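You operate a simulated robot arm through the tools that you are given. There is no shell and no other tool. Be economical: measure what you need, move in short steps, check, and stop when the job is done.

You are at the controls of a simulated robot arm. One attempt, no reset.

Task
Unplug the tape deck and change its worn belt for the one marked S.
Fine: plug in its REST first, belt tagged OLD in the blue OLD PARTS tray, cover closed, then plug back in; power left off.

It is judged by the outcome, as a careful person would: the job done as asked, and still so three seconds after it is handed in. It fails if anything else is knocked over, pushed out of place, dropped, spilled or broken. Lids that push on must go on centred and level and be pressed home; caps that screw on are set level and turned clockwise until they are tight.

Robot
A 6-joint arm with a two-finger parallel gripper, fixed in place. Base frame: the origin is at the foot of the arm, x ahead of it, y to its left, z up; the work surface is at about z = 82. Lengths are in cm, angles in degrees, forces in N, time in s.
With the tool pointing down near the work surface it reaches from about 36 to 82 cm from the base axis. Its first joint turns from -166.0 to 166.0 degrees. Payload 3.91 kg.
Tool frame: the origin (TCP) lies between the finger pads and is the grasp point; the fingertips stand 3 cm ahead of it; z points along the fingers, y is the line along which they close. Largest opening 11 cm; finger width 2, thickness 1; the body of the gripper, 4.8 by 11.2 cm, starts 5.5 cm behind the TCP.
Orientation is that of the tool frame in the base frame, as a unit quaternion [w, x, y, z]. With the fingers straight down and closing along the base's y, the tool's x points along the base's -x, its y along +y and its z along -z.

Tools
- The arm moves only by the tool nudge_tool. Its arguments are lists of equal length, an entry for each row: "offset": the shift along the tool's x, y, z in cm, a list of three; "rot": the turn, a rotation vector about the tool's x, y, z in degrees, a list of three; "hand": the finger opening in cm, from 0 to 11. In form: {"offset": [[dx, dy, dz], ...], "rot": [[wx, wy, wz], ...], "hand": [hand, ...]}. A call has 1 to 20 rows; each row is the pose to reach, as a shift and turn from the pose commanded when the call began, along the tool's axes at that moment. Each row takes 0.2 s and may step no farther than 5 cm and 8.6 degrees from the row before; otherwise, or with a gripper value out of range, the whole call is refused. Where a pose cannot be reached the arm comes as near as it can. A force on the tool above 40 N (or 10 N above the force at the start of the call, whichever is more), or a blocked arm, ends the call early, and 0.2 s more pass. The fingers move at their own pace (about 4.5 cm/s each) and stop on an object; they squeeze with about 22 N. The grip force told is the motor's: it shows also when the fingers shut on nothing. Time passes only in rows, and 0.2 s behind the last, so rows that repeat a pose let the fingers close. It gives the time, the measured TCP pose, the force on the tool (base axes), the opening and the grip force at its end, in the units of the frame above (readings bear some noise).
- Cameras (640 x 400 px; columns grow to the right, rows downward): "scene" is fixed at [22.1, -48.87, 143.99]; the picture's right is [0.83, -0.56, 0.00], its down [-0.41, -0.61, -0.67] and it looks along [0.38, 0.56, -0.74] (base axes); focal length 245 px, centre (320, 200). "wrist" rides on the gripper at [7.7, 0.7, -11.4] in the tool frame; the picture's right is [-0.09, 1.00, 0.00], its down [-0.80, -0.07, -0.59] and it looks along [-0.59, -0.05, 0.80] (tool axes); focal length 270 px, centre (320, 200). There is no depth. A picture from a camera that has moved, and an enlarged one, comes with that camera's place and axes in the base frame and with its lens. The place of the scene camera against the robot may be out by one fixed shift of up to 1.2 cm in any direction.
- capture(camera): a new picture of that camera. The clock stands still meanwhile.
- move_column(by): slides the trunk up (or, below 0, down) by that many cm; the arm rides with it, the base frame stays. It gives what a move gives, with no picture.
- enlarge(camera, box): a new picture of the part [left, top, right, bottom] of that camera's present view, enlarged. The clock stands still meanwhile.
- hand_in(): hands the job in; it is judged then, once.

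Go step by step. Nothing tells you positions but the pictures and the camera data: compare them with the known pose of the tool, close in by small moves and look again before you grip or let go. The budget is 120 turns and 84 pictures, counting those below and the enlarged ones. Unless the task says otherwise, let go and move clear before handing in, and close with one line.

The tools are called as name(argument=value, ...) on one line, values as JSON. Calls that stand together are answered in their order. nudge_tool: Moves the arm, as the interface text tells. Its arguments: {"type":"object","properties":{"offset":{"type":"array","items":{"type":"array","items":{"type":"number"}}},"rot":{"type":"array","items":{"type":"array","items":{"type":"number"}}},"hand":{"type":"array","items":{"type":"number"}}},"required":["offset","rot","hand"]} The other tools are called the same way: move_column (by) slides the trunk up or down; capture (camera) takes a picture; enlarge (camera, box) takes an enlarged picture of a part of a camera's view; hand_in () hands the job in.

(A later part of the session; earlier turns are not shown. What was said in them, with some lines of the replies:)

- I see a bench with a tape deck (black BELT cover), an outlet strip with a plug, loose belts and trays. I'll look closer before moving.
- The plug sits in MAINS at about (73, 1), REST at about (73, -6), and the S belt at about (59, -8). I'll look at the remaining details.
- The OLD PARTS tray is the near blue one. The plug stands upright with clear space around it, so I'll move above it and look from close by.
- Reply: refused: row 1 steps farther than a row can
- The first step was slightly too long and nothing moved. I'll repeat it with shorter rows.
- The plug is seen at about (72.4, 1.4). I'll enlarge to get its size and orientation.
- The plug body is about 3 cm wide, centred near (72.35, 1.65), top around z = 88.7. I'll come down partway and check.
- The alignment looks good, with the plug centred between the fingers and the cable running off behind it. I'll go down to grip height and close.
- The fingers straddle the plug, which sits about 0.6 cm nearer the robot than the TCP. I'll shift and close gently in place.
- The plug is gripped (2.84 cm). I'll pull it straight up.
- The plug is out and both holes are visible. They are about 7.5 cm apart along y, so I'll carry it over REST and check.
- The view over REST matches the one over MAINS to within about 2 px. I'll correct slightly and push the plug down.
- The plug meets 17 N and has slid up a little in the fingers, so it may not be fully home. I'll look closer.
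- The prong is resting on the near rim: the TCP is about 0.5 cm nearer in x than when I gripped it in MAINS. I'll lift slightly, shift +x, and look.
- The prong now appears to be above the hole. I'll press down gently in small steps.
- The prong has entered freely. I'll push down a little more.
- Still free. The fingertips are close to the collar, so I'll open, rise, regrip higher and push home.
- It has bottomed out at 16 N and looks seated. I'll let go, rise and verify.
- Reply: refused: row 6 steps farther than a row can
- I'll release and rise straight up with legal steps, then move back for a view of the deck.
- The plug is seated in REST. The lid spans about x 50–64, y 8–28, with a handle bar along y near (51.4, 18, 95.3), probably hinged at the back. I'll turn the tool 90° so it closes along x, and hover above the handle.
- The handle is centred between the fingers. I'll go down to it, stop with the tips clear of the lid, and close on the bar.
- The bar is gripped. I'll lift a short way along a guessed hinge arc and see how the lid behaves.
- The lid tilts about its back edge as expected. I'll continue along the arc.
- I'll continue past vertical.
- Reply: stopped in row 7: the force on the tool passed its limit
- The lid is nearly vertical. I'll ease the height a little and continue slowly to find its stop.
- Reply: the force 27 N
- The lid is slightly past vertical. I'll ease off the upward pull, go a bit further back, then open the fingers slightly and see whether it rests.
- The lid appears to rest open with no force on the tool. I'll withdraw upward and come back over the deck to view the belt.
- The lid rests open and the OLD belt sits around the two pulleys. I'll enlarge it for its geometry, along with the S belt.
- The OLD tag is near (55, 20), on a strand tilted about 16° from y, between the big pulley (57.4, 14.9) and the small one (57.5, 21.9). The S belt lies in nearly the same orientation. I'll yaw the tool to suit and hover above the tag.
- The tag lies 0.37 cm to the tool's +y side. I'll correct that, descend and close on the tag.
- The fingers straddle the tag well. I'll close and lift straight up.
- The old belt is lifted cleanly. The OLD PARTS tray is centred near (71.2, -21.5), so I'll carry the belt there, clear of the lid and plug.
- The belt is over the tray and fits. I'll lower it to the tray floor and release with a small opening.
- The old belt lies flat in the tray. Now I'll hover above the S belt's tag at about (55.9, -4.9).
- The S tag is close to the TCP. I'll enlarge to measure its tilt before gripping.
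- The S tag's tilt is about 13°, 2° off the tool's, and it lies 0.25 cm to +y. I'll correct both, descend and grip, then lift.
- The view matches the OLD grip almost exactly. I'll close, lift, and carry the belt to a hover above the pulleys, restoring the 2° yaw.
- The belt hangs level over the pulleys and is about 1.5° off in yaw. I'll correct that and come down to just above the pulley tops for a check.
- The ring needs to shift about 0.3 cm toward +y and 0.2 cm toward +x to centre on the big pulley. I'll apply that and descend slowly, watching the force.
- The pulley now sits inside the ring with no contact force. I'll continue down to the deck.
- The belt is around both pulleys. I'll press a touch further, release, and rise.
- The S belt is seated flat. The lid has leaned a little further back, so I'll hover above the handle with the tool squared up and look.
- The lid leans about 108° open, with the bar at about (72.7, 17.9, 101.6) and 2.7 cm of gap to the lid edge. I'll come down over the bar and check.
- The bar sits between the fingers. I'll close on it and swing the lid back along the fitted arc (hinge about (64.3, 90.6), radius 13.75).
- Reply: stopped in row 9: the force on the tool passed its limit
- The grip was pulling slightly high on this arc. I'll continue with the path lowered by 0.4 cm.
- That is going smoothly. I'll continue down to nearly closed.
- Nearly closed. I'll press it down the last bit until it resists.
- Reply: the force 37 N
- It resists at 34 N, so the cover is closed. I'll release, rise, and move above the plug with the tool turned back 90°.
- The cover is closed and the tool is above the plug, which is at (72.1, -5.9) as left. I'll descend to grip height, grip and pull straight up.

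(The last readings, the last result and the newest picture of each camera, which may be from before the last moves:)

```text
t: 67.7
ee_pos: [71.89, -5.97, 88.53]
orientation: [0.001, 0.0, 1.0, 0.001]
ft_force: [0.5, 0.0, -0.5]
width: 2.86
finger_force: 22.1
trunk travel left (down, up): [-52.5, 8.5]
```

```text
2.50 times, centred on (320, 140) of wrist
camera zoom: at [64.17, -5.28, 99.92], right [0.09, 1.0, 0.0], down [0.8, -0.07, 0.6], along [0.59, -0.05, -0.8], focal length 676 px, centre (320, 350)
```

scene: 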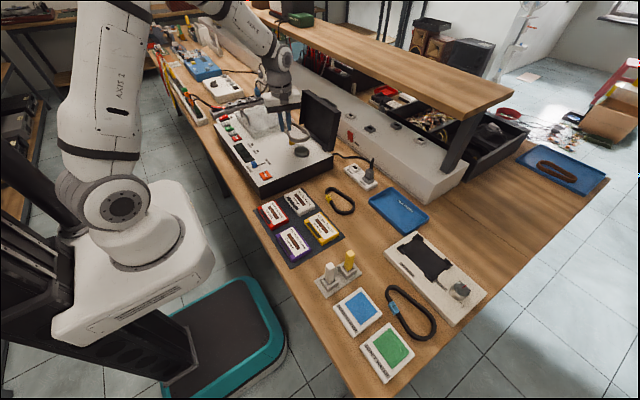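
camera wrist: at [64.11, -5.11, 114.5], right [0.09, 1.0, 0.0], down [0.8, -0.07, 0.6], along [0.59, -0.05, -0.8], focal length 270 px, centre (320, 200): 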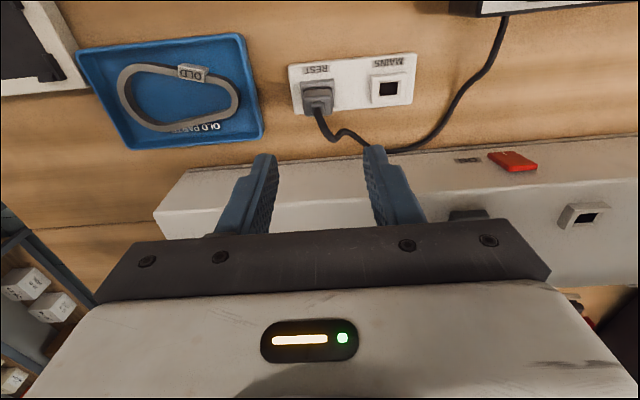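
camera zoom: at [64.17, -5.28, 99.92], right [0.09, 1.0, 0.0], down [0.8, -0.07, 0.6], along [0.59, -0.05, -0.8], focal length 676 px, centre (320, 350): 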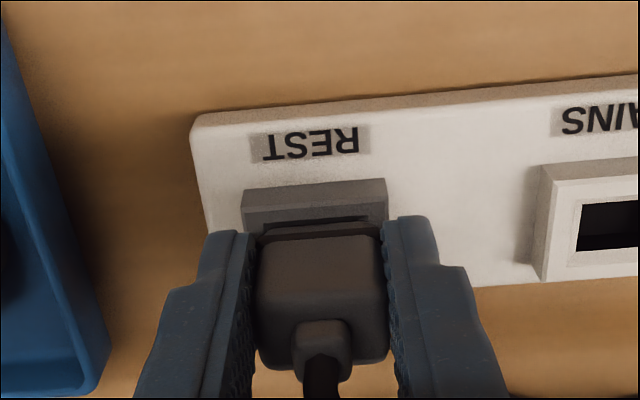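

Gripped with no side force. I'll pull up and move 7.5 cm toward MAINS.

nudge_tool(offset=[[0, 0, -0.5], [0, 0, -1.5], [0, 0, -2.5], [0, 0, -3.5], [0, 0, -4.3], [0, 2.5, -4.3], [0, 5, -4.3], [0, 7.5, -4.3], [0, 7.5, -4.3], [0, 7.5, -4.3]], rot=[[0, 0, 0], [0, 0, 0], [0, 0, 0], [0, 0, 0], [0, 0, 0], [0, 0, 0], [0, 0, 0], [0, 0, 0], [0, 0, 0], [0, 0, 0]], hand=[1.5, 1.5, 1.5, 1.5, 1.5, 1.5, 1.5, 1.5, 1.5, 1.5])

enlarge(camera="wrist", box=[220, 60, 420, 220])

```text
t: 69.9
ee_pos: [72.24, 1.35, 92.51]
orientation: [0.001, 0.0, 1.0, 0.001]
ft_force: [-0.2, 0.4, -0.8]
width: 2.87
finger_force: 22.3
trunk travel left (down, up): [-52.5, 8.5]
```

```text
2.50 times, centred on (320, 140) of wrist
camera zoom: at [64.43, 2.09, 104.05], right [0.09, 1.0, 0.0], down [0.8, -0.07, 0.6], along [0.59, -0.05, -0.8], focal length 676 px, centre (320, 350)
```

zoom: 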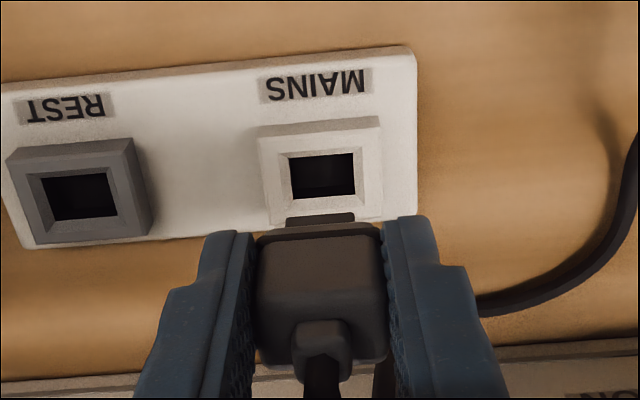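

The plug is aligned with MAINS to within about a millimetre. I'll lower it gently.

nudge_tool(offset=[[-0.05, 0.08, 1], [-0.05, 0.08, 1.8], [-0.05, 0.08, 2.5], [-0.05, 0.08, 3.0], [-0.05, 0.08, 3.4], [-0.05, 0.08, 3.4]], rot=[[0, 0, 0], [0, 0, 0], [0, 0, 0], [0, 0, 0], [0, 0, 0], [0, 0, 0]], hand=[1.5, 1.5, 1.5, 1.5, 1.5, 1.5])

```text
t: 71.3
ee_pos: [72.0, 1.62, 89.41]
orientation: [0.003, 0.002, 1.0, 0.002]
ft_force: [2.4, -4.4, 7.2]
width: 2.82
finger_force: 21.7
trunk travel left (down, up): [-52.5, 8.5]
```

There is slight contact, pushing toward -y. I'll comply by 0.15 cm and continue down.

nudge_tool(offset=[[-0.05, -0.15, 0], [-0.05, -0.15, 0.3], [-0.05, -0.15, 0.6], [-0.05, -0.15, 0.9], [-0.05, -0.15, 1.1], [-0.05, -0.15, 1.1]], rot=[[0, 0, 0], [0, 0, 0], [0, 0, 0], [0, 0, 0], [0, 0, 0], [0, 0, 0]], hand=[1.5, 1.5, 1.5, 1.5, 1.5, 1.5])

enlarge(camera="wrist", box=[220, 60, 420, 220])

```text
t: 72.7
ee_pos: [71.95, 1.56, 88.27]
orientation: [0.003, 0.0, 1.0, 0.0]
ft_force: [-5.0, -2.9, 17.8]
width: 2.85
finger_force: 21.8
trunk travel left (down, up): [-52.5, 8.5]
```

```text
2.50 times, centred on (320, 140) of wrist
camera zoom: at [64.22, 2.21, 99.71], right [0.09, 1.0, 0.0], down [0.8, -0.07, 0.6], along [0.6, -0.05, -0.8], focal length 676 px, centre (320, 350)
```

zoom: 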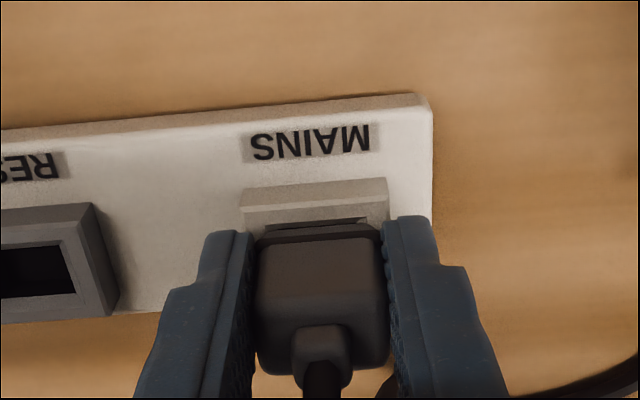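

It looks seated at 18 N. To be sure, I'll regrip slightly higher and press once more, then release and rise clear.

nudge_tool(offset=[[0, 0, -0.2], [0, 0, -0.2], [0, 0, -0.6], [0, 0, -0.6], [0, 0, -0.6], [0, 0, -0.3], [0, 0, 0], [0, 0, 0.2], [0, 0, 0.2]], rot=[[0, 0, 0], [0, 0, 0], [0, 0, 0], [0, 0, 0], [0, 0, 0], [0, 0, 0], [0, 0, 0], [0, 0, 0], [0, 0, 0]], hand=[3.5, 4, 4, 2, 1.5, 1.5, 1.5, 1.5, 1.5])

```text
t: 74.7
ee_pos: [72.1, 1.55, 87.94]
orientation: [0.003, -0.001, 1.0, 0.0]
ft_force: [5.4, 0.3, 16.1]
width: 2.87
finger_force: 21.8
trunk travel left (down, up): [-52.5, 8.5]
```

The plug is bottomed, the same as it was in REST. I'll release, rise and back off to the robot side.

nudge_tool(offset=[[0, 0, -0.2], [0, 0, -0.2], [0, 0, -0.2], [0, 0, -4], [0, 0, -8], [0, 0, -12], [0, 0, -16], [0, 0, -20], [4, 0, -22], [8, 0, -24], [12, 0, -26], [16, 0, -28], [20, 0, -28], [24, 0, -28], [24, 0, -28]], rot=[[0, 0, 0], [0, 0, 0], [0, 0, 0], [0, 0, 0], [0, 0, 0], [0, 0, 0], [0, 0, 0], [0, 0, 0], [0, 0, 0], [0, 0, 0], [0, 0, 0], [0, 0, 0], [0, 0, 0], [0, 0, 0], [0, 0, 0]], hand=[3.5, 4.5, 4.5, 4.5, 4.5, 4.5, 4.5, 4.5, 4.5, 4.5, 4.5, 4.5, 4.5, 4.5, 4.5])

enlarge(camera="scene", box=[220, 90, 440, 240])

```text
t: 77.9
ee_pos: [47.86, 1.43, 115.8]
orientation: [0.002, 0.0, 1.0, 0.001]
ft_force: [0.5, -0.5, 0.3]
width: 4.5
finger_force: 0.1
trunk travel left (down, up): [-52.5, 8.5]
```

```text
2.67 times, centred on (330, 165) of scene
camera zoom: at [22.1, -48.87, 143.99], right [0.83, -0.56, 0.0], down [-0.41, -0.61, -0.67], along [0.38, 0.56, -0.74], focal length 653 px, centre (293, 293)
```

zoom: 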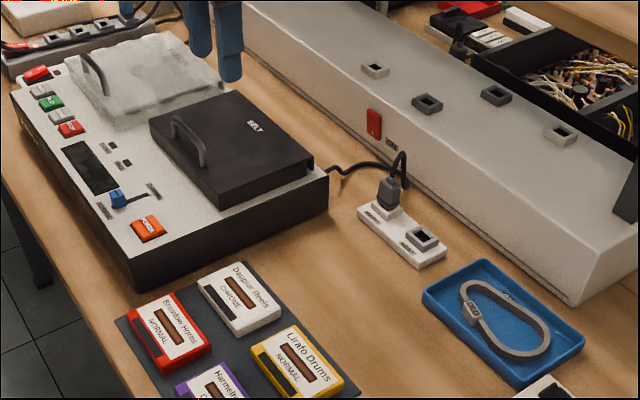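

Everything looks right. One last close check of the plug's seating.

enlarge(camera="scene", box=[330, 130, 410, 200])

enlarge(camera="scene", box=[260, 110, 345, 175])

```text
5.71 times, centred on (370, 165) of scene
camera zoom: at [22.1, -48.87, 143.99], right [0.83, -0.56, 0.0], down [-0.41, -0.61, -0.67], along [0.38, 0.56, -0.74], focal length 1399 px, centre (34, 400)
```

zoom: 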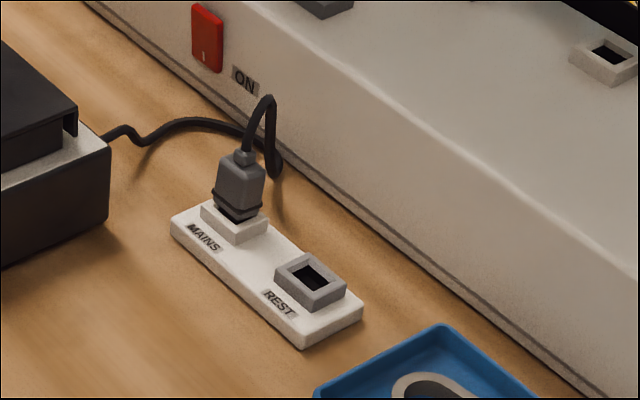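

```text
6.15 times, centred on (302, 142) of scene
camera zoom: at [22.1, -48.87, 143.99], right [0.83, -0.56, 0.0], down [-0.41, -0.61, -0.67], along [0.38, 0.56, -0.74], focal length 1507 px, centre (428, 554)
```

zoom: 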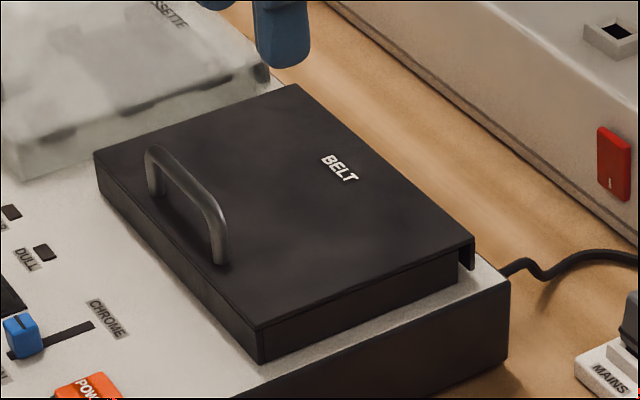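

The plug stands at the same height in MAINS as at the start. The cover is flat, the OLD belt is in the tray, and I did not touch the POWER button, so I'm handing in.

hand_in()

```text
The job is handed in.
```

The worn belt is out and the S belt is fitted around both pulleys. The plug was parked in REST during the work. The OLD belt is in the blue OLD PARTS tray, the cover is closed, the plug is back in MAINS, and I left the POWER button alone.
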